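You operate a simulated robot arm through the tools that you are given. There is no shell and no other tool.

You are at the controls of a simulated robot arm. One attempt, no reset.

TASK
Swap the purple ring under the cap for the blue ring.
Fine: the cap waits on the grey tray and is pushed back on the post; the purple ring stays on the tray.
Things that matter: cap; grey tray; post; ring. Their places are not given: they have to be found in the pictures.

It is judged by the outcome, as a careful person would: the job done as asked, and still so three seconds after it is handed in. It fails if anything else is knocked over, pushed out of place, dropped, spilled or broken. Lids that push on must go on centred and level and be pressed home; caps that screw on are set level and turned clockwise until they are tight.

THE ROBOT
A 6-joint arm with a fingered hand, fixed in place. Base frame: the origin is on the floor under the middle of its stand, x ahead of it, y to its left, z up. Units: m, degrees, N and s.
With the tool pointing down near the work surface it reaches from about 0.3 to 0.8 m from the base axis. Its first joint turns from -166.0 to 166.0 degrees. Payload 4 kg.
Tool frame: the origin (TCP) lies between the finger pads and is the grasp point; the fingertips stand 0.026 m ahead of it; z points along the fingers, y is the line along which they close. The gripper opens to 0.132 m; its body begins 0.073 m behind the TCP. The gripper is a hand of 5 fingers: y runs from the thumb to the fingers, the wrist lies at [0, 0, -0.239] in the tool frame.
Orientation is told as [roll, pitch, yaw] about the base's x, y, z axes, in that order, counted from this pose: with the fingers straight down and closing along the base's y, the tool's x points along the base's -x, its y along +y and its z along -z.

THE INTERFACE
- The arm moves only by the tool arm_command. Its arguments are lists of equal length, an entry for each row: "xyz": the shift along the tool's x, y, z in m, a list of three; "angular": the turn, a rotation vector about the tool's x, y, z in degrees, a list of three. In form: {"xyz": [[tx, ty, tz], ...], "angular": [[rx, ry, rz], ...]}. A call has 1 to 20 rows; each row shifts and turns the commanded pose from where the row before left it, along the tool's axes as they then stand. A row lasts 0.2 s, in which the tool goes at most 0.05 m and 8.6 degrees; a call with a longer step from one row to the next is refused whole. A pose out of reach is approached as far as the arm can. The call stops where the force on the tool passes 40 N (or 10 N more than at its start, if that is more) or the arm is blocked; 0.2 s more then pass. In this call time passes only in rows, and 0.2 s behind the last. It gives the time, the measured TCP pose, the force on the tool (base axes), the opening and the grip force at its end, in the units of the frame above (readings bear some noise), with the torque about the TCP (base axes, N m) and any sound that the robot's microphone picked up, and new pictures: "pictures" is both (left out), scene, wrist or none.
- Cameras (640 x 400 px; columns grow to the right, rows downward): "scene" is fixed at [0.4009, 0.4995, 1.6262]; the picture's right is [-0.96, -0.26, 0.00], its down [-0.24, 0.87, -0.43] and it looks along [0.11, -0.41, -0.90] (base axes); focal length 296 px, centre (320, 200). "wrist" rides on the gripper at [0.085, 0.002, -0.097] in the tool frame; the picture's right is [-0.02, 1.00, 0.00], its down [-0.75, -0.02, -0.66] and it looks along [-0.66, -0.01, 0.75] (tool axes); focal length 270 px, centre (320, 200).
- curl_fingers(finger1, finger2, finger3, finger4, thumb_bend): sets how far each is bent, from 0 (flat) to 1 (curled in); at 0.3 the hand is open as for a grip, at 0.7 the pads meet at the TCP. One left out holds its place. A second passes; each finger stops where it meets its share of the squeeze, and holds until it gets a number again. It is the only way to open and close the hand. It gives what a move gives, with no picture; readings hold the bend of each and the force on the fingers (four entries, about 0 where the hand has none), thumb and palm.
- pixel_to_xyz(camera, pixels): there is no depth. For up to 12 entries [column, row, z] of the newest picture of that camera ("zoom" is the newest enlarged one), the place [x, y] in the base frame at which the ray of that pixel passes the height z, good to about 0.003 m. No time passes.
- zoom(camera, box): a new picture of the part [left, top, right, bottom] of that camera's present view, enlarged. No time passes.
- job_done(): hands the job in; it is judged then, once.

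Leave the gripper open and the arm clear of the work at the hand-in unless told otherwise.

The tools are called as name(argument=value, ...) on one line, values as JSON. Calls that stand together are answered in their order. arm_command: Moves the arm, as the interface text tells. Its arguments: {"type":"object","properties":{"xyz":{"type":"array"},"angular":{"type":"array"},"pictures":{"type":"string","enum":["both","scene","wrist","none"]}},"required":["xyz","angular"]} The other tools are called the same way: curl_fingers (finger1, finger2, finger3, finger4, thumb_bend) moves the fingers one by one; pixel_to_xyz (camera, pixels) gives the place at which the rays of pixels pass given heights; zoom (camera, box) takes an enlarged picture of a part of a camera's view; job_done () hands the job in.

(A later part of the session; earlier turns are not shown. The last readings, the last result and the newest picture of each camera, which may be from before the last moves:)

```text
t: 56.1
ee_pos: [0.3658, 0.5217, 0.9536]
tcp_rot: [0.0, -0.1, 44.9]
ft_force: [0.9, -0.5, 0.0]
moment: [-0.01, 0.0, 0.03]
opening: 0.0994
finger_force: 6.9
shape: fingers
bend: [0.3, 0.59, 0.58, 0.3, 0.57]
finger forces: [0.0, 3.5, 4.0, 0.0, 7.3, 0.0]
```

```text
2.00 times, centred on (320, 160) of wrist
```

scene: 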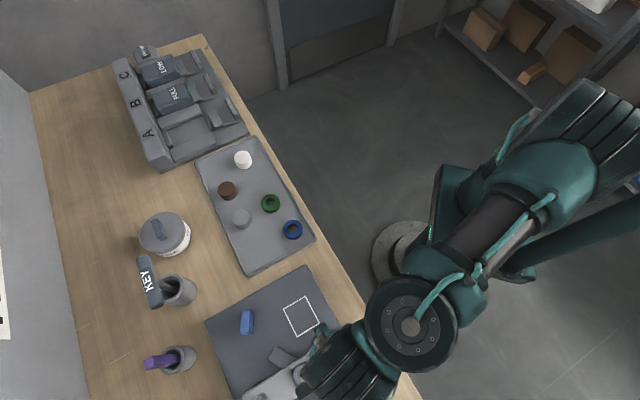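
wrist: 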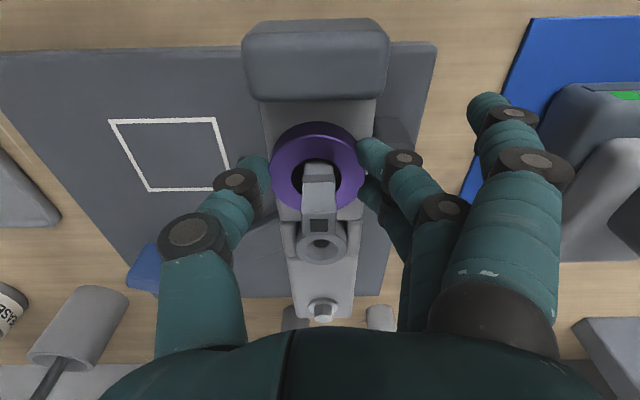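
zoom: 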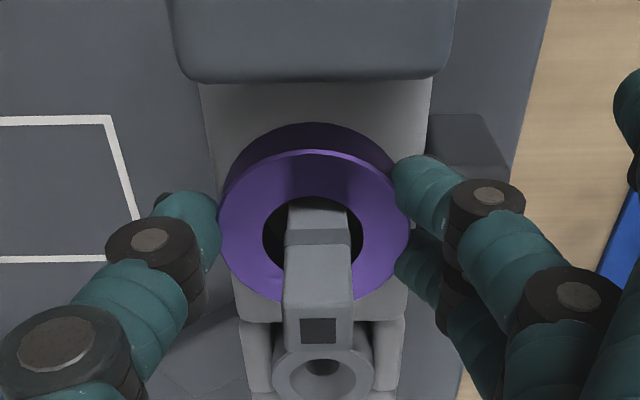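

The ring is gripped with balanced contact at about 7 N. I'll firm it slightly and lift a few millimetres to see that it rises level.

curl_fingers(finger2=0.7, finger3=0.7, thumb_bend=0.64)

arm_command(xyz=[[0, 0, -0.002], [0, 0, -0.003], [0, 0, -0.004]], angular=[[0, 0, 0], [0, 0, 0], [0, 0, 0]], pictures="wrist")

zoom(camera="wrist", box=[180, 60, 460, 260])

```text
t: 57.1
ee_pos: [0.3664, 0.5223, 0.9525]
tcp_rot: [0.1, -0.1, 45.0]
ft_force: [-0.3, 0.2, 0.1]
moment: [0.0, -0.01, -0.02]
opening: 0.0993
finger_force: 12.4
shape: fingers
bend: [0.3, 0.6, 0.59, 0.3, 0.59]
finger forces: [0.0, 6.5, 6.3, 0.1, 11.9, 0.0]
```

```text
t: 57.9
ee_pos: [0.3664, 0.5213, 0.9612]
tcp_rot: [0.2, -0.1, 44.9]
ft_force: [-0.3, 0.4, -0.4]
moment: [0.0, -0.03, -0.01]
opening: 0.0993
finger_force: 12.0
shape: fingers
bend: [0.3, 0.6, 0.59, 0.3, 0.59]
finger forces: [0.0, 6.5, 6.3, 0.0, 11.9, 0.0]
```

wrist: 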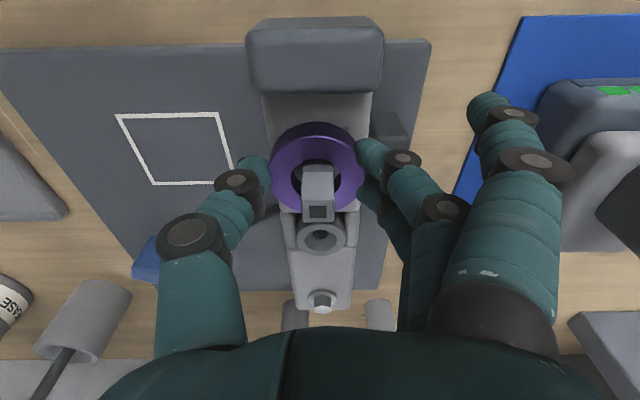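

```text
2.00 times, centred on (320, 160) of wrist
```

zoom: 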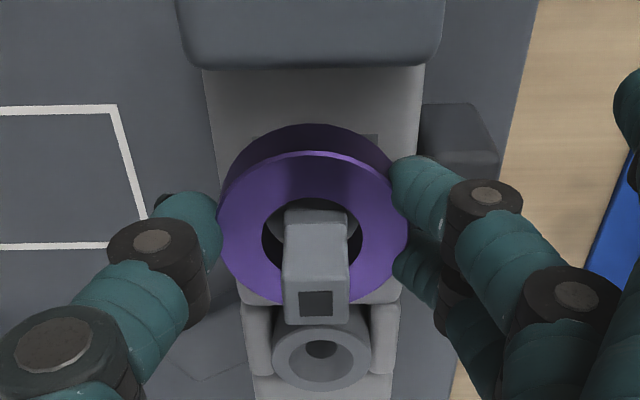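

The ring rises level with the hand. I'll continue straight up until it is well clear of the post.

arm_command(xyz=[[0, 0, -0.006], [0, 0, -0.012], [0, 0, -0.02], [0, 0, -0.03], [0, 0, -0.035], [0, 0, -0.035], [0, 0, 0]], angular=[[0, 0, 0], [0, 0, 0], [0, 0, 0], [0, 0, 0], [0, 0, 0], [0, 0, 0], [0, 0, 0]], pictures="both")

zoom(camera="wrist", box=[180, 0, 460, 260])

```text
t: 59.5
ee_pos: [0.3685, 0.5221, 1.1006]
tcp_rot: [0.0, 0.0, 45.0]
ft_force: [-0.4, -0.4, -0.8]
moment: [0.0, 0.0, 0.04]
opening: 0.0993
finger_force: 12.0
shape: fingers
bend: [0.3, 0.6, 0.59, 0.3, 0.59]
finger forces: [0.1, 6.6, 6.3, 0.1, 11.8, 0.0]
```

scene: 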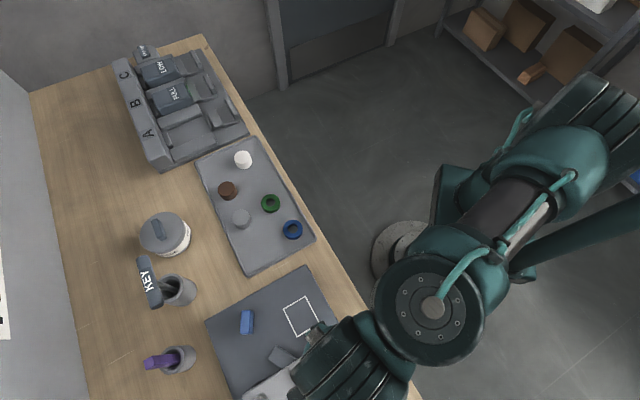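
wrist: 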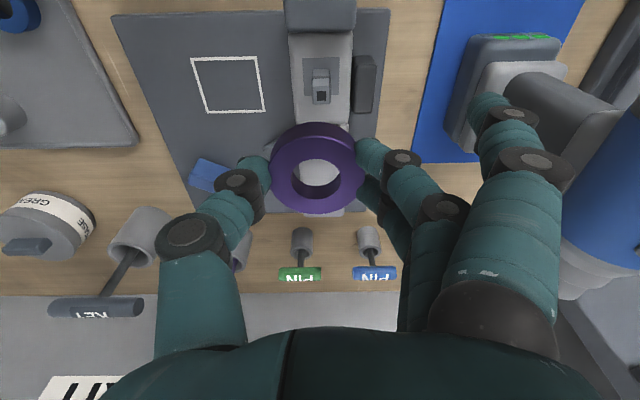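

```text
1.54 times, centred on (320, 130) of wrist
```

zoom: 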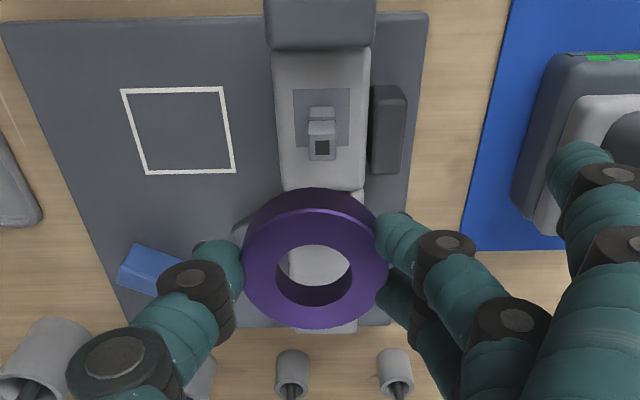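

The purple ring is free. Before placing it, I'll locate the objects near the intended tray spot, using the scene camera while it is unobstructed.

zoom(camera="scene", box=[220, 180, 330, 290])

zoom(camera="wrist", box=[280, 40, 360, 120])

```text
3.64 times, centred on (275, 235) of scene
```

zoom: 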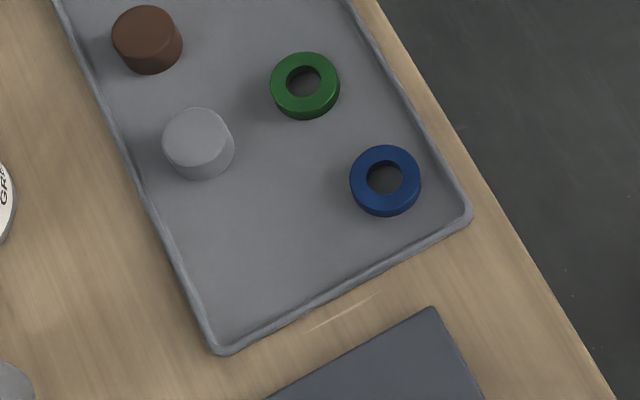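

```text
5.00 times, centred on (320, 80) of wrist
```

zoom: 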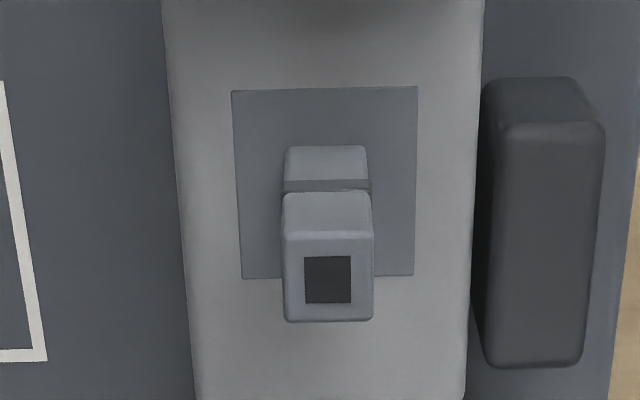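

pixel_to_xyz(camera="scene", pixels=[[264, 248.7, 0.8645], [264, 248.7, 0.8645], [247, 276.2, 0.87], [316.2, 239.1, 0.87], [244, 221.3, 0.8645], [241.2, 217.7, 0.8925], [292.8, 229.5, 0.88], [270.9, 203.4, 0.88], [243, 157, 0.892], [227.5, 188, 0.892]])

```text
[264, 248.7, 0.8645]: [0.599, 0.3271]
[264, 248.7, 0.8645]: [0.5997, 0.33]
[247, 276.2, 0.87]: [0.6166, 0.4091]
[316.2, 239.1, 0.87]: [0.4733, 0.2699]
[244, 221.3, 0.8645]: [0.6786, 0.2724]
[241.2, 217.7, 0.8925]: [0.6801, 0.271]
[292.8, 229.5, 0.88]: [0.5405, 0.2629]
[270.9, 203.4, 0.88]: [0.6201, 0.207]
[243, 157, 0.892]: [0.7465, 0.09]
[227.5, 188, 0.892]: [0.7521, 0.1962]
```

The objects are well located now. I'll place the purple ring at (0.612, 0.322), which leaves about 33 mm to the grey plug, 27 mm to the rim and 40 mm to the blue ring. I'll tuck the outer fingers up first, then carry the ring there at z≈1.10.

curl_fingers(finger1=0.8, finger4=0.8)

arm_command(xyz=[[-0.004, -0.03, 0], [-0.004, -0.0408, 0], [-0.004, -0.0408, 0], [-0.004, -0.0408, 0], [-0.004, -0.0408, 0], [-0.004, -0.0408, 0], [-0.004, -0.0408, 0], [-0.004, -0.0405, 0], [0, 0, 0], [0, 0, 0]], angular=[[0, 0, 0], [0, 0, 0], [0, 0, 0], [0, 0, 0], [0, 0, 0], [0, 0, 0], [0, 0, 0], [0, 0, 0], [0, 0, 0], [0, 0, 0]], pictures="both")

```text
t: 60.5
ee_pos: [0.3693, 0.5229, 1.1004]
tcp_rot: [0.0, -0.2, 45.0]
ft_force: [0.3, 1.1, -1.0]
moment: [-0.02, 0.0, 0.03]
opening: 0.0321
finger_force: 12.2
shape: fingers
bend: [0.8, 0.6, 0.59, 0.8, 0.59]
finger forces: [0.0, 6.5, 6.4, 0.0, 11.8, 0.1]
```

```text
t: 62.7
ee_pos: [0.6115, 0.3216, 1.102]
tcp_rot: [0.1, -0.1, 45.0]
ft_force: [0.6, 0.6, -0.6]
moment: [0.04, -0.03, 0.02]
opening: 0.032
finger_force: 12.5
shape: fingers
bend: [0.8, 0.6, 0.59, 0.8, 0.59]
finger forces: [0.1, 6.6, 6.4, 0.0, 11.5, 0.1]
```

scene: 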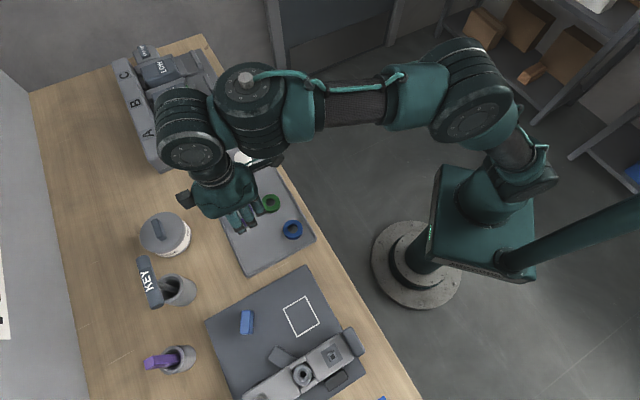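
wrist: 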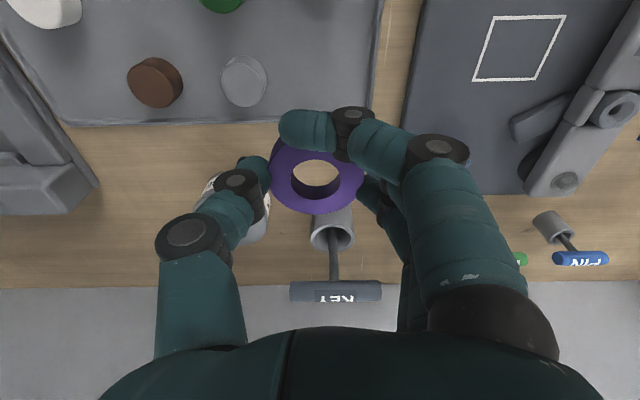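

I'm above the spot with the arm comfortable. Before descending I'll check how close the KEY tool and the grease jar come to the back of the hand.

pixel_to_xyz(camera="scene", pixels=[[152, 282, 0.95], [152, 282, 1.0], [178, 290, 0.9], [165, 232, 0.92], [187, 230, 0.9]])

zoom(camera="scene", box=[120, 130, 330, 310])

```text
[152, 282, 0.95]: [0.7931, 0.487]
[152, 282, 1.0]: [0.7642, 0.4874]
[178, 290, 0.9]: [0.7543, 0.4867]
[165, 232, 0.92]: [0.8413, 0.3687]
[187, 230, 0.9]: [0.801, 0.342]
```

```text
2.22 times, centred on (225, 220) of scene
```

zoom: 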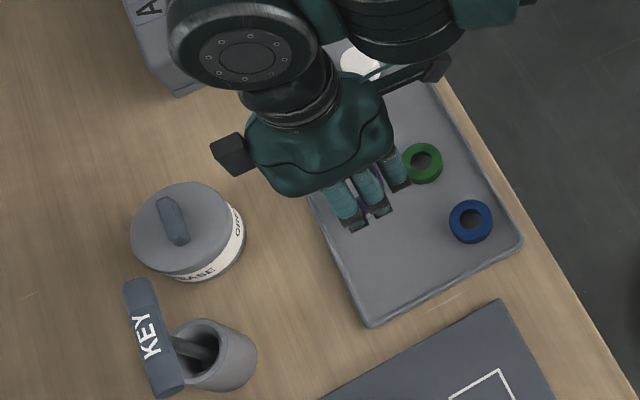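

The jar and KEY are more than 70 mm beyond the back of the hand, so the way down is clear. I'll descend to about 12 mm above the tray and check the surroundings.

arm_command(xyz=[[0, 0, 0.04], [0, 0, 0.045], [0, 0, 0.045], [0, 0, 0.03], [0, 0, 0.02], [0, 0, 0.01], [0, 0, 0]], angular=[[0, 0, 0], [0, 0, 0], [0, 0, 0], [0, 0, 0], [0, 0, 0], [0, 0, 0], [0, 0, 0]], pictures="both")

zoom(camera="wrist", box=[100, 20, 500, 270])

zoom(camera="scene", box=[190, 150, 330, 290])

```text
t: 64.3
ee_pos: [0.611, 0.3233, 0.9085]
tcp_rot: [0.2, -0.1, 45.1]
ft_force: [1.1, -0.3, -1.5]
moment: [-0.02, -0.04, 0.02]
opening: 0.0321
finger_force: 12.0
shape: fingers
bend: [0.8, 0.6, 0.59, 0.8, 0.59]
finger forces: [0.0, 6.5, 6.4, 0.0, 11.2, 0.1]
```

scene: 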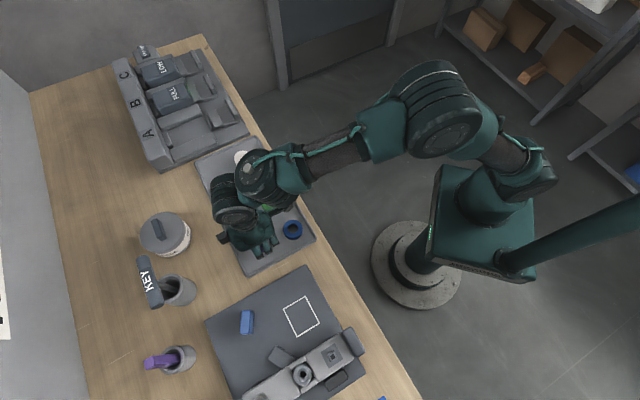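
wrist: 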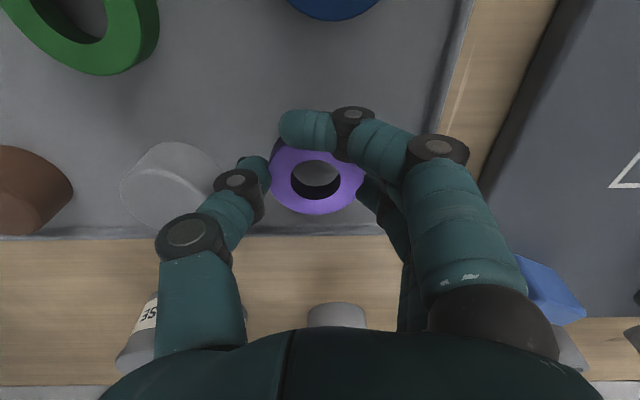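

```text
1.60 times, centred on (300, 145) of wrist
```

zoom: 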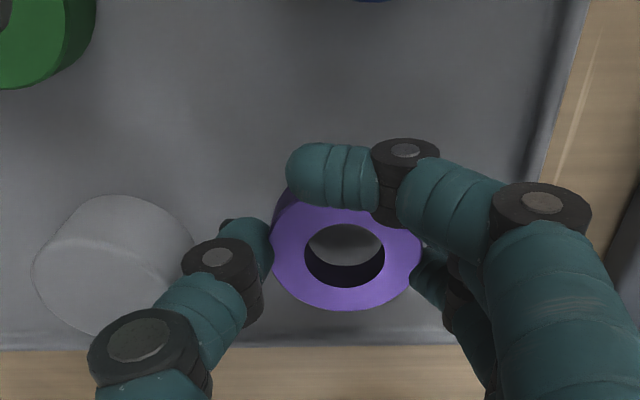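

```text
2.86 times, centred on (260, 220) of scene
```

zoom: 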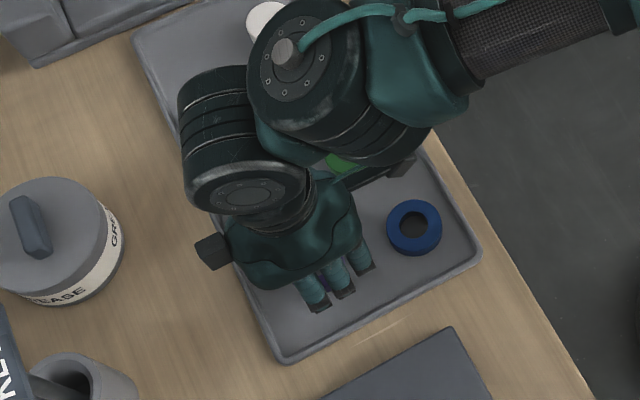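

The thumb clears the grey plug by about 8 mm and the fingers clear the rim by about 15 mm. I'll lower in small steps watching the force.

arm_command(xyz=[[0, 0, 0.003], [0, 0, 0.003], [0, 0, 0.002]], angular=[[0, 0, 0], [0, 0, 0], [0, 0, 0]], pictures="none")

arm_command(xyz=[[0, 0, 0.001], [0, 0, 0.001]], angular=[[0, 0, 0], [0, 0, 0]], pictures="none")

```text
t: 65.1
ee_pos: [0.6123, 0.3213, 0.8997]
tcp_rot: [0.1, -0.2, 45.0]
ft_force: [0.1, -0.8, -0.4]
moment: [-0.03, 0.01, 0.01]
opening: 0.0323
finger_force: 11.9
shape: fingers
bend: [0.8, 0.6, 0.59, 0.8, 0.59]
finger forces: [0.0, 6.6, 6.3, 0.0, 11.2, 0.0]
```

```text
t: 65.7
ee_pos: [0.6106, 0.322, 0.899]
tcp_rot: [0.1, 0.0, 45.0]
ft_force: [0.2, 0.2, 1.2]
moment: [-0.03, -0.03, -0.01]
opening: 0.0322
finger_force: 12.4
shape: fingers
bend: [0.8, 0.6, 0.59, 0.8, 0.59]
finger forces: [0.0, 6.4, 6.5, 0.1, 11.5, 0.1]
```

arm_command(xyz=[[0, 0, 0.001]], angular=[[0, 0, 0]], pictures="wrist")

zoom(camera="wrist", box=[180, 80, 460, 260])

```text
t: 66.1
ee_pos: [0.6123, 0.3219, 0.8978]
tcp_rot: [0.0, -0.1, 45.0]
ft_force: [-1.1, 0.0, 4.4]
moment: [0.0, 0.01, -0.01]
opening: 0.0322
finger_force: 12.5
shape: fingers
bend: [0.8, 0.6, 0.59, 0.8, 0.59]
finger forces: [0.0, 7.2, 6.8, 0.1, 11.9, 0.0]
```

wrist: 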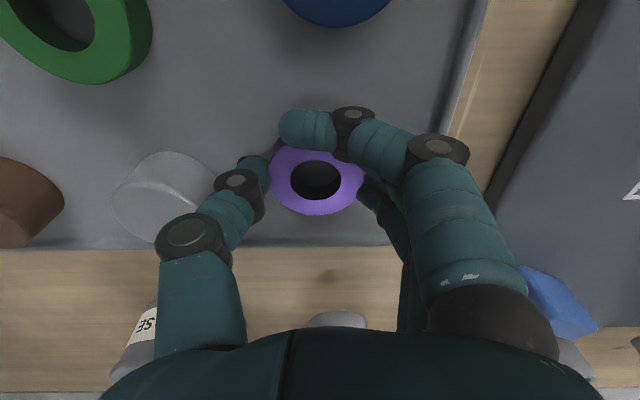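

```text
2.22 times, centred on (320, 170) of wrist
```

zoom: 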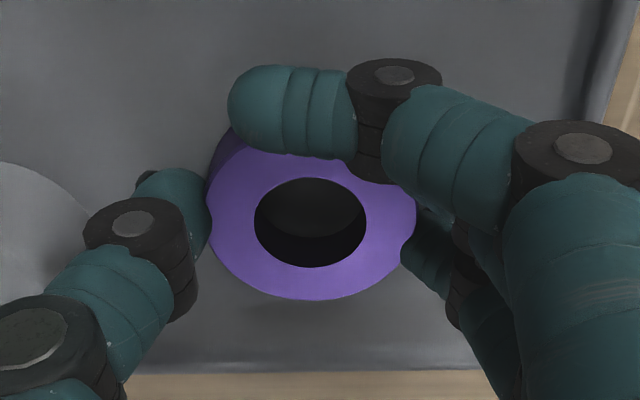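

There are 4.4 N with almost no moment, so the ring itself is resting flat on the tray. I'll relax the squeeze, then open both sides together.

curl_fingers(finger2=0.6, finger3=0.59, thumb_bend=0.575)

curl_fingers(finger2=0.56, finger3=0.55, thumb_bend=0.53)

arm_command(xyz=[[0, 0, -0.002]], angular=[[0, 0, 0]], pictures="wrist")

zoom(camera="wrist", box=[180, 80, 460, 260])

```text
t: 67.1
ee_pos: [0.611, 0.321, 0.8985]
tcp_rot: [0.2, 0.0, 45.0]
ft_force: [0.9, -1.9, 4.7]
moment: [-0.03, -0.05, -0.04]
opening: 0.0327
finger_force: 3.2
shape: fingers
bend: [0.8, 0.59, 0.58, 0.8, 0.56]
finger forces: [0.1, 1.3, 1.5, 0.0, 3.6, 0.0]
```

```text
t: 68.1
ee_pos: [0.6114, 0.3223, 0.8987]
tcp_rot: [0.1, -0.1, 45.0]
ft_force: [-2.5, 0.0, 7.0]
moment: [-0.2, -0.17, -0.02]
opening: 0.0332
finger_force: 3.4
shape: fingers
bend: [0.8, 0.56, 0.55, 0.8, 0.54]
finger forces: [0.0, 0.0, 0.0, 0.1, 7.2, 0.0]
```

```text
t: 68.5
ee_pos: [0.6109, 0.3224, 0.8992]
tcp_rot: [0.0, 0.1, 45.0]
ft_force: [0.7, -0.8, 0.4]
moment: [-0.05, -0.01, 0.0]
opening: 0.0337
finger_force: 0.1
shape: fingers
bend: [0.8, 0.56, 0.55, 0.8, 0.53]
finger forces: [0.0, 0.0, 0.0, 0.0, 0.0, 0.0]
```

wrist: 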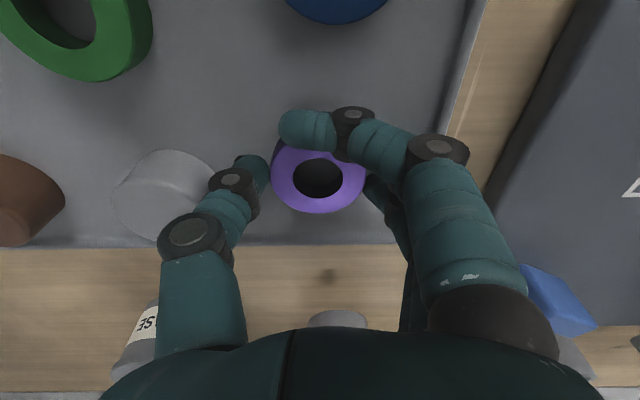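

```text
2.22 times, centred on (320, 170) of wrist
```

zoom: 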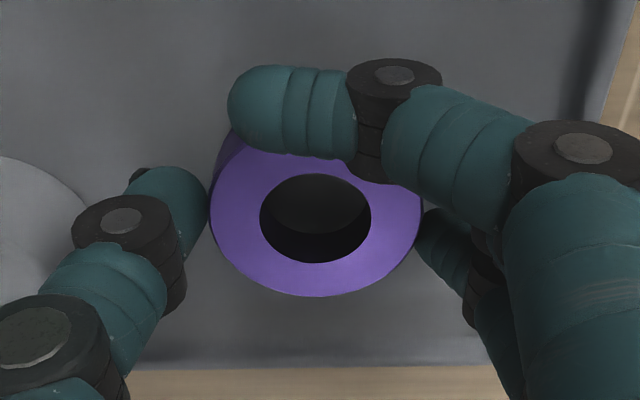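

The ring sits flat and free. I'll open a touch more and rise straight up.

arm_command(xyz=[[0, 0, -0.002]], angular=[[0, 0, 0]], pictures="none")

curl_fingers(finger2=0.53, finger3=0.53, thumb_bend=0.51)

arm_command(xyz=[[0, 0, -0.005], [0, 0, -0.01], [0, 0, -0.02], [0, 0, -0.04], [0, 0, -0.045], [0, 0, -0.04], [0, 0, 0]], angular=[[0, 0, 0], [0, 0, 0], [0, 0, 0], [0, 0, 0], [0, 0, 0], [0, 0, 0], [0, 0, 0]], pictures="both")

zoom(camera="wrist", box=[180, 0, 460, 200])

```text
t: 68.9
ee_pos: [0.6117, 0.3229, 0.903]
tcp_rot: [0.1, 0.1, 45.0]
ft_force: [-0.1, 0.2, 0.3]
moment: [-0.01, -0.03, 0.02]
opening: 0.0335
finger_force: 0.4
shape: fingers
bend: [0.8, 0.56, 0.55, 0.8, 0.53]
finger forces: [0.1, 0.1, 0.0, 0.0, 0.0, 0.0]
```

```text
t: 69.9
ee_pos: [0.6111, 0.3223, 0.9022]
tcp_rot: [0.1, 0.0, 45.0]
ft_force: [-0.5, 0.0, -0.2]
moment: [0.0, 0.01, -0.01]
opening: 0.0359
finger_force: 0.2
shape: fingers
bend: [0.8, 0.53, 0.53, 0.8, 0.51]
finger forces: [0.1, 0.0, 0.1, 0.0, 0.0, 0.1]
```

```text
t: 71.5
ee_pos: [0.6091, 0.3228, 1.0652]
tcp_rot: [0.1, 0.1, 45.0]
ft_force: [0.6, -0.2, -0.6]
moment: [-0.03, 0.01, 0.01]
opening: 0.0358
finger_force: 0.0
shape: fingers
bend: [0.8, 0.53, 0.53, 0.8, 0.51]
finger forces: [0.0, 0.0, 0.0, 0.1, 0.0, 0.0]
```

scene: 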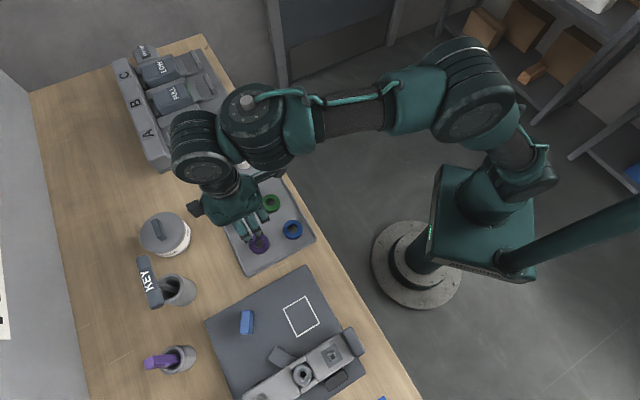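
wrist: 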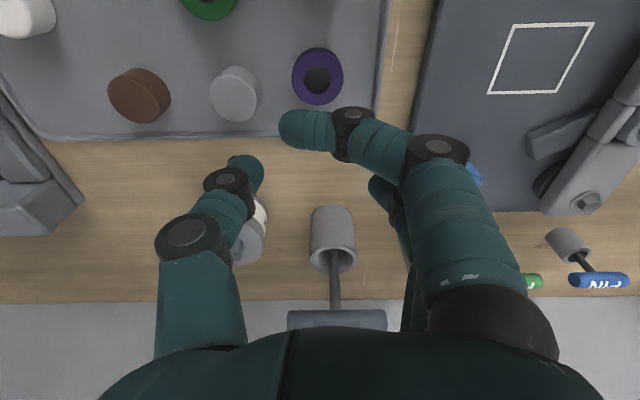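

```text
2.00 times, centred on (320, 100) of wrist
```

zoom: 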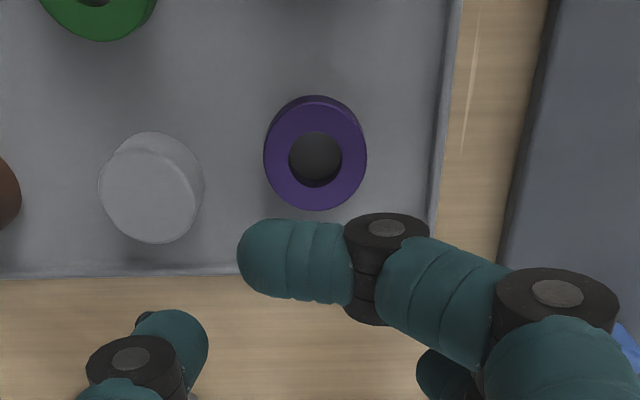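

The purple ring lies flat on the tray at about (0.611, 0.322). Now for the blue ring at (0.5405, 0.263), which sits close to the tray corner. Pointing the thumb at the corner needs yaw ≈ −100° so all the tips clear the rim. I'll move above it, then turn the hand in steps.

curl_fingers(finger1=0.3, finger4=0.3)

arm_command(xyz=[[0.0306, 0.0026, -0.015], [0.0306, 0.0026, -0.015], [0.0307, 0.0027, -0.01], [0, 0, 0], [0, 0, 0], [0, 0, 0], [0, 0, 0], [0, 0, 0], [0, 0, 0], [0, 0, 0], [0, 0, 0], [0, 0, 0]], angular=[[0, 0, 0], [0, 0, 0], [0, 0, 0], [0, 0, 8], [0, 0, 8], [0, 0, 8], [0, 0, 8], [0, 0, 8], [0, 0, 8], [0, 0, 8], [0, 0, 8], [0, 0, 0]], pictures="both")

```text
t: 72.5
ee_pos: [0.6103, 0.3222, 1.0644]
tcp_rot: [0.0, -0.1, 45.0]
ft_force: [-0.3, 0.5, 0.4]
moment: [-0.01, 0.01, 0.05]
opening: 0.1044
finger_force: 0.0
shape: fingers
bend: [0.3, 0.53, 0.53, 0.3, 0.51]
finger forces: [0.1, 0.1, 0.0, 0.0, 0.0, 0.0]
```

```text
t: 75.1
ee_pos: [0.5401, 0.262, 1.1006]
tcp_rot: [0.1, 0.1, -19.1]
ft_force: [0.5, -0.4, -0.5]
moment: [0.0, -0.02, 0.0]
opening: 0.1046
finger_force: 0.0
shape: fingers
bend: [0.3, 0.53, 0.53, 0.3, 0.51]
finger forces: [0.0, 0.0, 0.1, 0.1, 0.0, 0.0]
```

scene: 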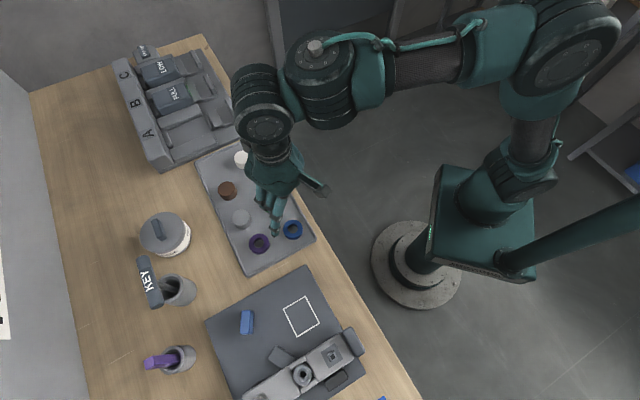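
wrist: 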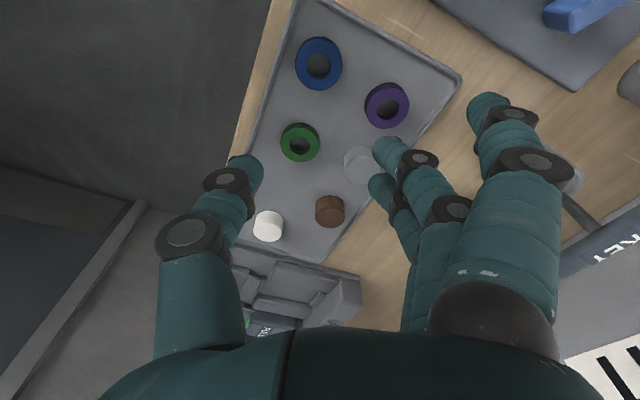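

The turn is going well (yaw −19°), and the whole tray is visible and in order. I'll continue rotating to −100°.

arm_command(xyz=[[0, 0, 0], [0, 0, 0], [0, 0, 0], [0, 0, 0], [0, 0, 0], [0, 0, 0], [0, 0, 0], [0, 0, 0], [0, 0, 0], [0, 0, 0], [0, 0, 0], [0, 0, 0]], angular=[[0, 0, 8.1], [0, 0, 8.1], [0, 0, 8.1], [0, 0, 8.1], [0, 0, 8.1], [0, 0, 8.1], [0, 0, 8.1], [0, 0, 8.1], [0, 0, 8.1], [0, 0, 8.1], [0, 0, 0], [0, 0, 0]], pictures="both")

zoom(camera="wrist", box=[200, 0, 440, 200])

```text
t: 77.7
ee_pos: [0.5411, 0.2626, 1.1031]
tcp_rot: [-0.1, 0.1, -100.0]
ft_force: [0.4, 0.5, -0.3]
moment: [0.03, -0.01, -0.04]
opening: 0.104
finger_force: 0.1
shape: fingers
bend: [0.3, 0.53, 0.53, 0.3, 0.51]
finger forces: [0.1, 0.0, 0.1, 0.0, 0.0, 0.0]
```

scene: 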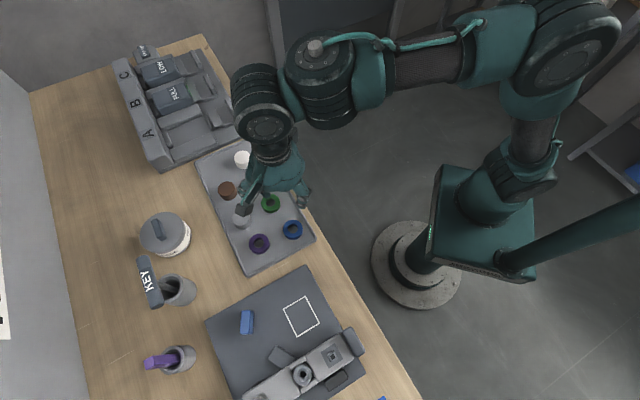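
wrist: 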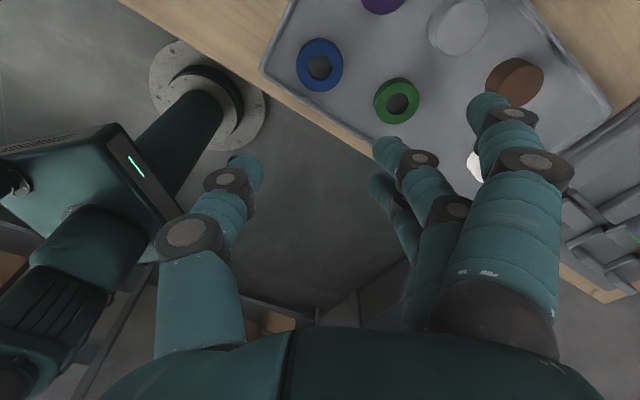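

```text
2.00 times, centred on (320, 100) of wrist
```

zoom: 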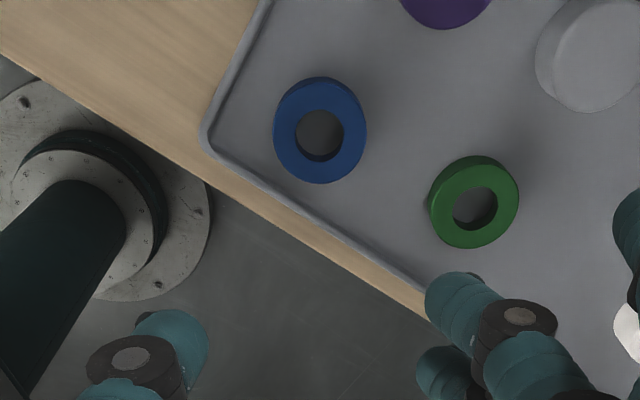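

Yaw is −100° and the thumb side faces the tray corner. The blue ring's top is centred at wrist (320,65), within about 2 mm of the TCP axis. I'll lower to z≈0.96 and recheck.

arm_command(xyz=[[0, 0.001, 0.04], [0, 0, 0.04], [0, 0, 0.035], [0, 0, 0.02], [0, 0, 0]], angular=[[0, 0, 0], [0, 0, 0], [0, 0, 0], [0, 0, 0], [0, 0, 0]], pictures="both")

zoom(camera="wrist", box=[180, 20, 460, 220])

```text
t: 78.9
ee_pos: [0.544, 0.2643, 0.963]
tcp_rot: [-0.1, 0.1, -99.9]
ft_force: [-0.4, 0.4, 0.1]
moment: [0.03, 0.04, 0.03]
opening: 0.1044
finger_force: 0.1
shape: fingers
bend: [0.3, 0.53, 0.53, 0.3, 0.51]
finger forces: [0.0, 0.1, 0.1, 0.0, 0.0, 0.0]
```

scene: 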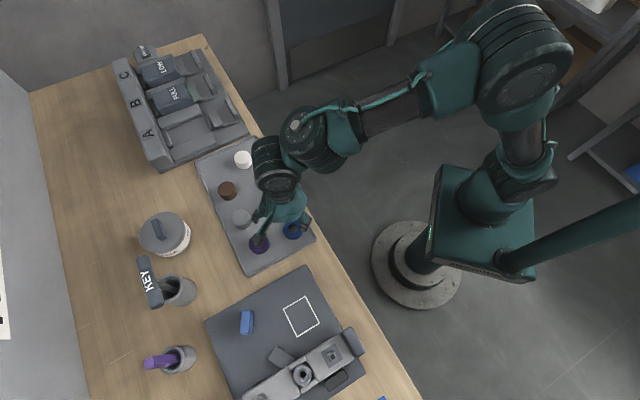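
wrist: 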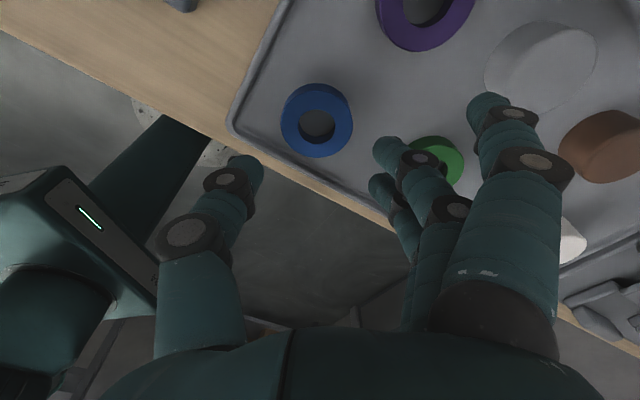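

```text
2.00 times, centred on (320, 120) of wrist
```

zoom: 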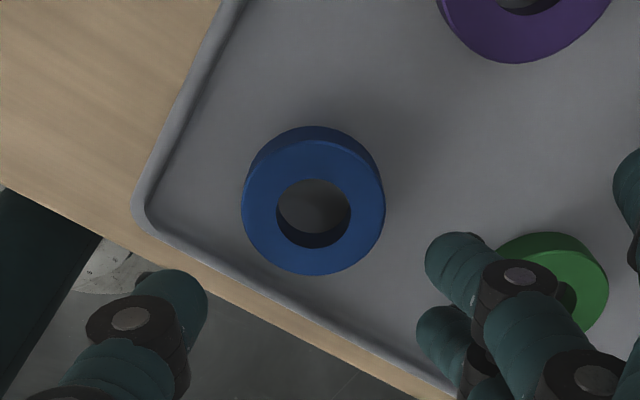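

The ring is centred at tool (−1.6, −1.1) mm, and the rims are 45–49 mm from its centre, so the tips have room. The outer fingers must be tucked or they would touch the purple and green rings. I'll curl them to 0.85, fine-centre, and lower to just above ring height.

curl_fingers(finger1=0.85, finger2=0.52, finger3=0.52, finger4=0.85, thumb_bend=0.49)

arm_command(xyz=[[-0.0016, -0.0011, 0.015], [0, 0, 0.015], [0, 0, 0.01], [0, 0, 0]], angular=[[0, 0, 0], [0, 0, 0], [0, 0, 0], [0, 0, 0]], pictures="both")

zoom(camera="wrist", box=[180, 60, 460, 260])

zoom(camera="scene", box=[200, 140, 350, 290])

```text
t: 79.9
ee_pos: [0.5436, 0.2641, 0.9644]
tcp_rot: [-0.1, 0.1, -100.0]
ft_force: [-0.1, 0.0, -0.4]
moment: [-0.02, 0.01, 0.01]
opening: 0.0379
finger_force: 0.1
shape: fingers
bend: [0.85, 0.52, 0.52, 0.85, 0.49]
finger forces: [0.1, 0.1, 0.1, 0.0, 0.0, 0.0]
```

```text
t: 80.9
ee_pos: [0.5398, 0.2624, 0.925]
tcp_rot: [-0.1, 0.0, -100.0]
ft_force: [-0.3, 0.6, 0.5]
moment: [0.01, 0.01, -0.01]
opening: 0.0381
finger_force: 0.0
shape: fingers
bend: [0.85, 0.52, 0.52, 0.85, 0.49]
finger forces: [0.0, 0.1, 0.0, 0.0, 0.0, 0.1]
```

scene: 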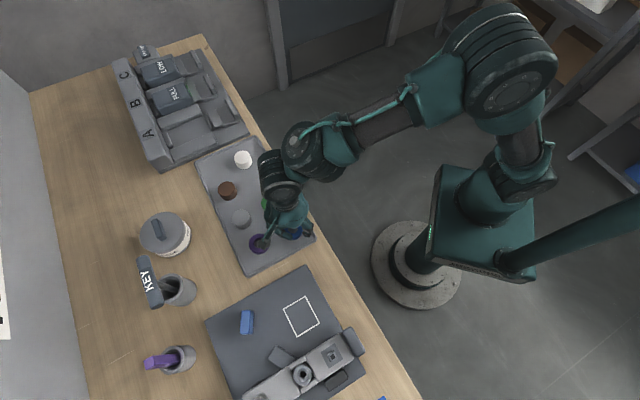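
wrist: 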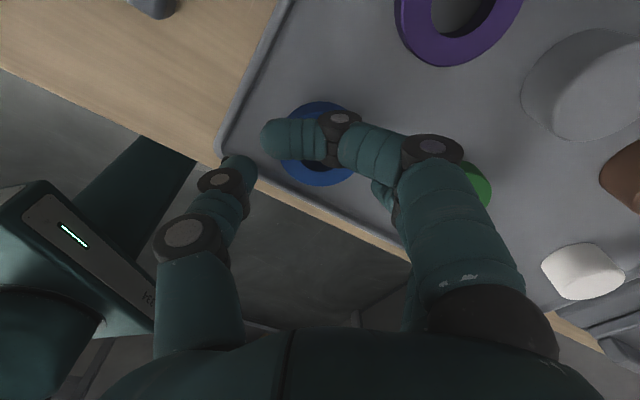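

```text
2.00 times, centred on (320, 160) of wrist
```

zoom: 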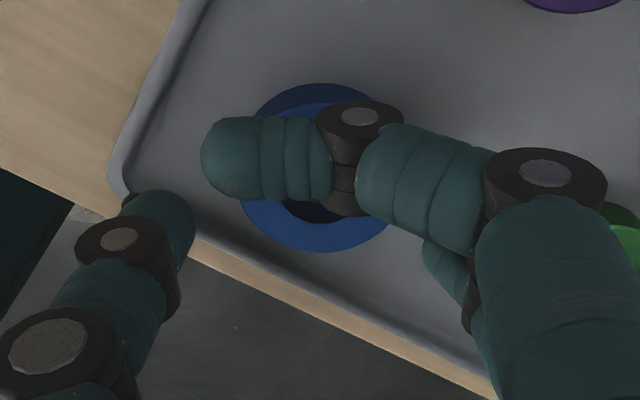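

```text
2.67 times, centred on (275, 215) of scene
```

zoom: 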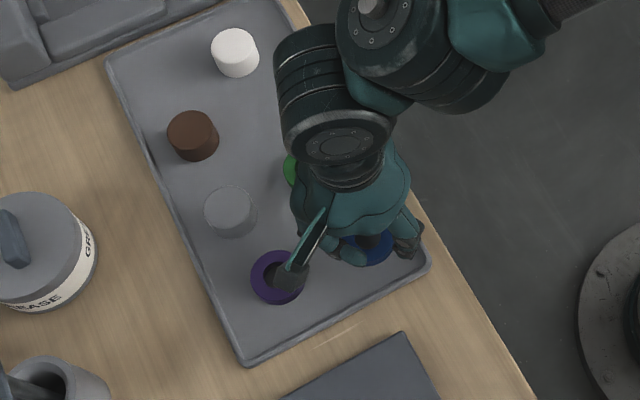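

The thumb is inside the corner and the fingers are clear of the other rings. I'll lower to TCP ≈0.90, watching the force.

arm_command(xyz=[[0, 0, 0.008], [0, 0, 0.008], [0, 0, 0.005], [0, 0, 0.002], [0, 0, 0]], angular=[[0, 0, 0], [0, 0, 0], [0, 0, 0], [0, 0, 0], [0, 0, 0]], pictures="wrist")

zoom(camera="wrist", box=[180, 60, 460, 260])

```text
t: 82.1
ee_pos: [0.5399, 0.2609, 0.9036]
tcp_rot: [0.1, 0.1, -100.0]
ft_force: [0.1, -0.1, 0.2]
moment: [0.03, -0.01, 0.0]
opening: 0.0381
finger_force: 0.2
shape: fingers
bend: [0.85, 0.52, 0.52, 0.85, 0.49]
finger forces: [0.0, 0.1, 0.0, 0.0, 0.0, 0.1]
```

wrist: 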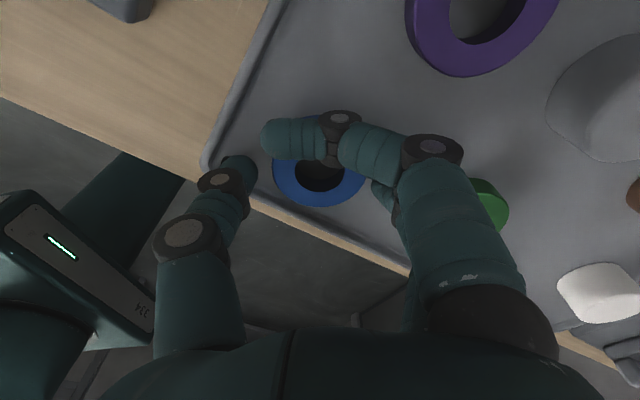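

```text
2.00 times, centred on (320, 160) of wrist
```

zoom: 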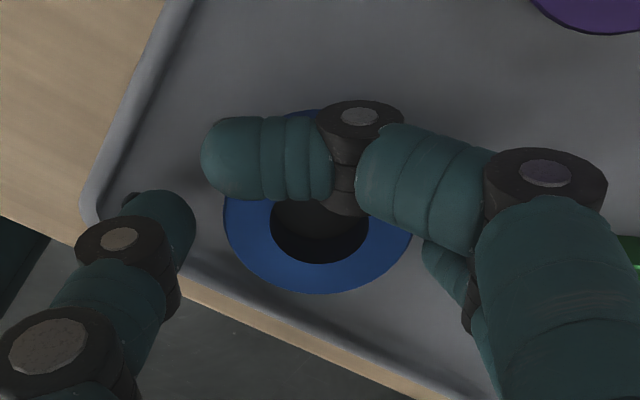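

The ring is centred with clearance on both sides. I'll narrow the opening slightly (straighter tips hang lower), then go the last few millimetres down.

curl_fingers(finger2=0.55, finger3=0.55, thumb_bend=0.53)

arm_command(xyz=[[0, 0, 0.0015], [0, 0, 0.0015]], angular=[[0, 0, 0], [0, 0, 0]], pictures="wrist")

zoom(camera="wrist", box=[180, 60, 460, 260])

```text
t: 83.1
ee_pos: [0.5412, 0.2619, 0.903]
tcp_rot: [-0.1, 0.1, -100.0]
ft_force: [0.6, -0.5, 0.3]
moment: [-0.02, 0.01, 0.01]
opening: 0.0351
finger_force: 0.1
shape: fingers
bend: [0.85, 0.55, 0.55, 0.85, 0.53]
finger forces: [0.0, 0.1, 0.1, 0.0, 0.1, 0.0]
```

```text
t: 83.7
ee_pos: [0.5396, 0.2621, 0.9001]
tcp_rot: [-0.1, 0.1, -100.0]
ft_force: [0.3, 0.7, -0.1]
moment: [0.03, 0.03, -0.04]
opening: 0.0349
finger_force: 0.0
shape: fingers
bend: [0.85, 0.55, 0.55, 0.85, 0.53]
finger forces: [0.0, 0.1, 0.1, 0.0, 0.0, 0.1]
```

wrist: 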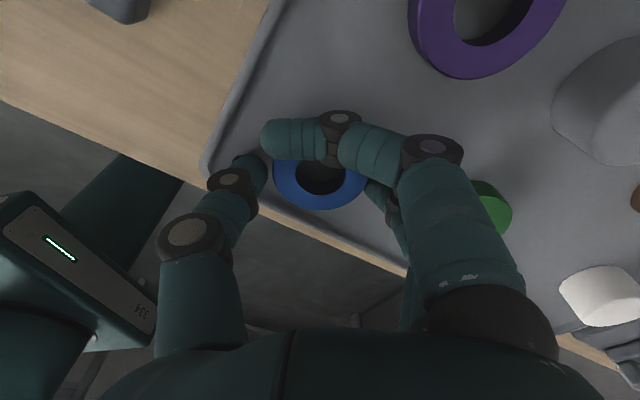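

```text
2.00 times, centred on (320, 160) of wrist
```

zoom: 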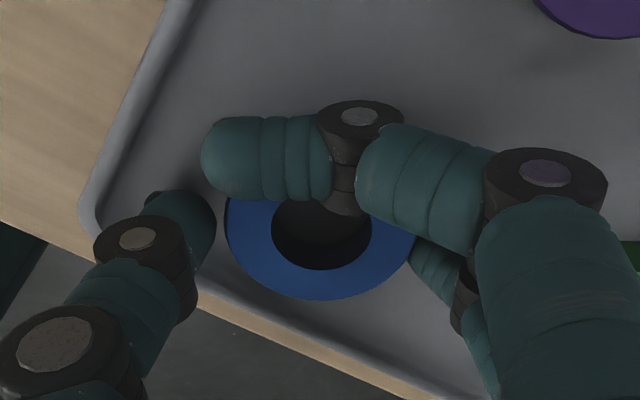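

No contact yet at 0.900. I'll go down 1.5 mm more and then close in steps.

arm_command(xyz=[[0, 0, 0.0015]], angular=[[0, 0, 0]], pictures="none")

curl_fingers(finger2=0.58, finger3=0.58, thumb_bend=0.56)

curl_fingers(finger2=0.62, finger3=0.62, thumb_bend=0.59)

arm_command(xyz=[[0, 0, 0]], angular=[[0, 0, 0]], pictures="wrist")

zoom(camera="wrist", box=[180, 60, 460, 260])

```text
t: 84.1
ee_pos: [0.5405, 0.2622, 0.899]
tcp_rot: [-0.1, 0.0, -100.0]
ft_force: [0.3, -0.5, 0.2]
moment: [-0.03, 0.01, -0.01]
opening: 0.0351
finger_force: 0.1
shape: fingers
bend: [0.85, 0.55, 0.55, 0.85, 0.53]
finger forces: [0.0, 0.0, 0.0, 0.1, 0.0, 0.0]
```

```text
t: 85.1
ee_pos: [0.5401, 0.2611, 0.8989]
tcp_rot: [0.0, 0.1, -100.0]
ft_force: [0.3, 0.5, 0.5]
moment: [-0.01, -0.01, -0.01]
opening: 0.033
finger_force: 0.7
shape: fingers
bend: [0.85, 0.56, 0.56, 0.85, 0.55]
finger forces: [0.0, 0.3, 0.3, 0.0, 0.6, 0.0]
```

```text
t: 86.1
ee_pos: [0.5386, 0.2625, 0.8995]
tcp_rot: [-0.1, 0.1, -100.0]
ft_force: [0.5, -0.1, -0.2]
moment: [-0.02, 0.02, 0.01]
opening: 0.0325
finger_force: 5.1
shape: fingers
bend: [0.85, 0.58, 0.58, 0.85, 0.57]
finger forces: [0.0, 2.4, 2.6, 0.1, 5.2, 0.1]
```

```text
t: 86.5
ee_pos: [0.5396, 0.2603, 0.899]
tcp_rot: [-0.1, 0.1, -100.0]
ft_force: [-0.2, -0.5, 0.3]
moment: [-0.01, 0.03, 0.0]
opening: 0.0326
finger_force: 5.0
shape: fingers
bend: [0.85, 0.58, 0.58, 0.85, 0.57]
finger forces: [0.0, 2.4, 2.8, 0.1, 5.3, 0.0]
```

wrist: 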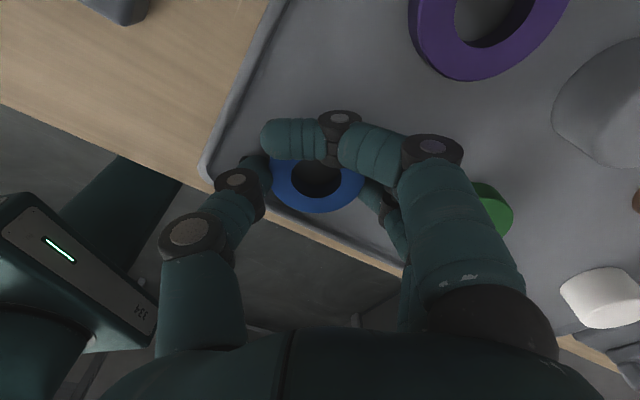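

```text
2.00 times, centred on (320, 160) of wrist
```

zoom: 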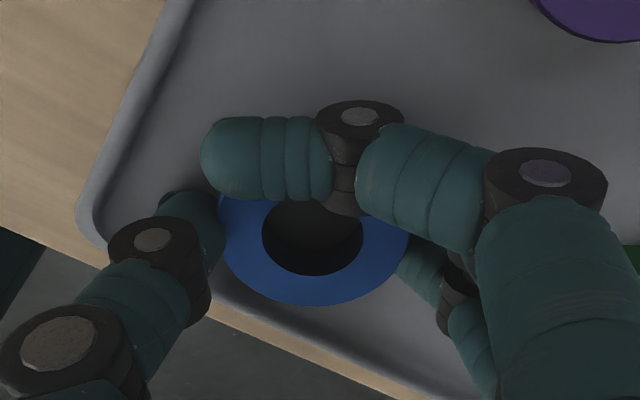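

Balanced contact at about 5 N. I'll firm the grip to about 12 N and lift slowly.

curl_fingers(finger2=0.7, finger3=0.7, thumb_bend=0.64)

arm_command(xyz=[[0, 0, -0.003], [0, 0, -0.005], [0, 0, -0.01], [0, 0, -0.02], [0, 0, -0.04], [0, 0, -0.045], [0, 0, -0.045], [0, 0, -0.035], [0, 0, 0]], angular=[[0, 0, 0], [0, 0, 0], [0, 0, 0], [0, 0, 0], [0, 0, 0], [0, 0, 0], [0, 0, 0], [0, 0, 0], [0, 0, 0]], pictures="both")

zoom(camera="wrist", box=[180, 60, 460, 260])

```text
t: 87.5
ee_pos: [0.5412, 0.261, 0.9]
tcp_rot: [0.0, 0.1, -100.0]
ft_force: [0.1, -0.3, -0.6]
moment: [0.01, 0.02, -0.01]
opening: 0.0326
finger_force: 12.1
shape: fingers
bend: [0.85, 0.6, 0.59, 0.85, 0.59]
finger forces: [0.0, 5.9, 6.5, 0.0, 12.6, 0.0]
```

```text
t: 89.5
ee_pos: [0.5402, 0.2594, 1.1023]
tcp_rot: [-0.1, 0.2, -100.0]
ft_force: [-0.4, 0.4, 0.0]
moment: [-0.01, 0.0, 0.01]
opening: 0.033
finger_force: 12.4
shape: fingers
bend: [0.85, 0.6, 0.59, 0.85, 0.59]
finger forces: [0.0, 5.9, 6.5, 0.0, 12.4, 0.0]
```

scene: 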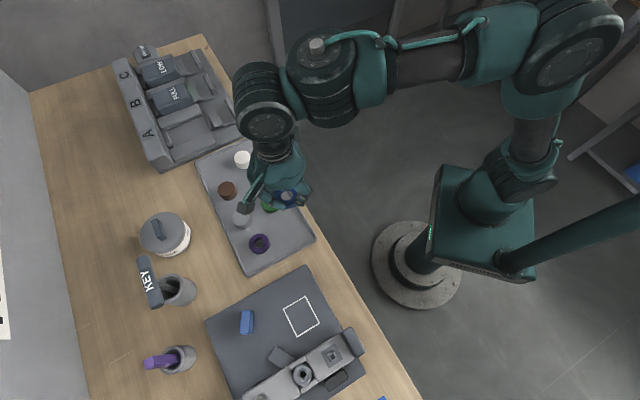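
wrist: 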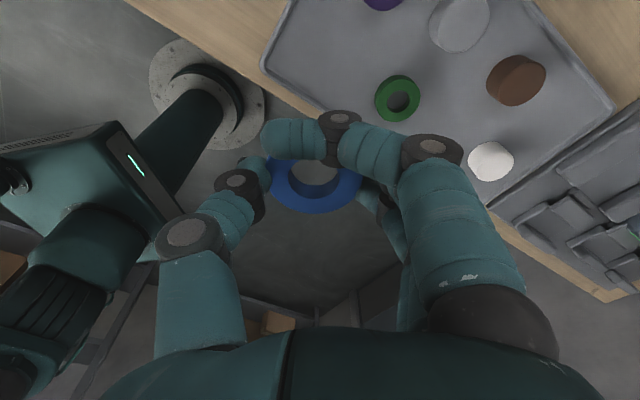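

```text
2.00 times, centred on (320, 160) of wrist
```

zoom: 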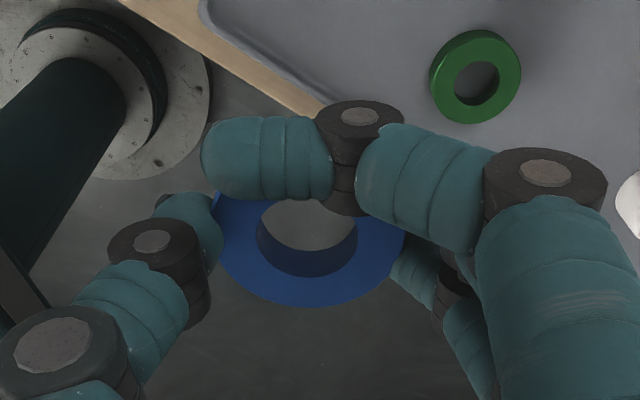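

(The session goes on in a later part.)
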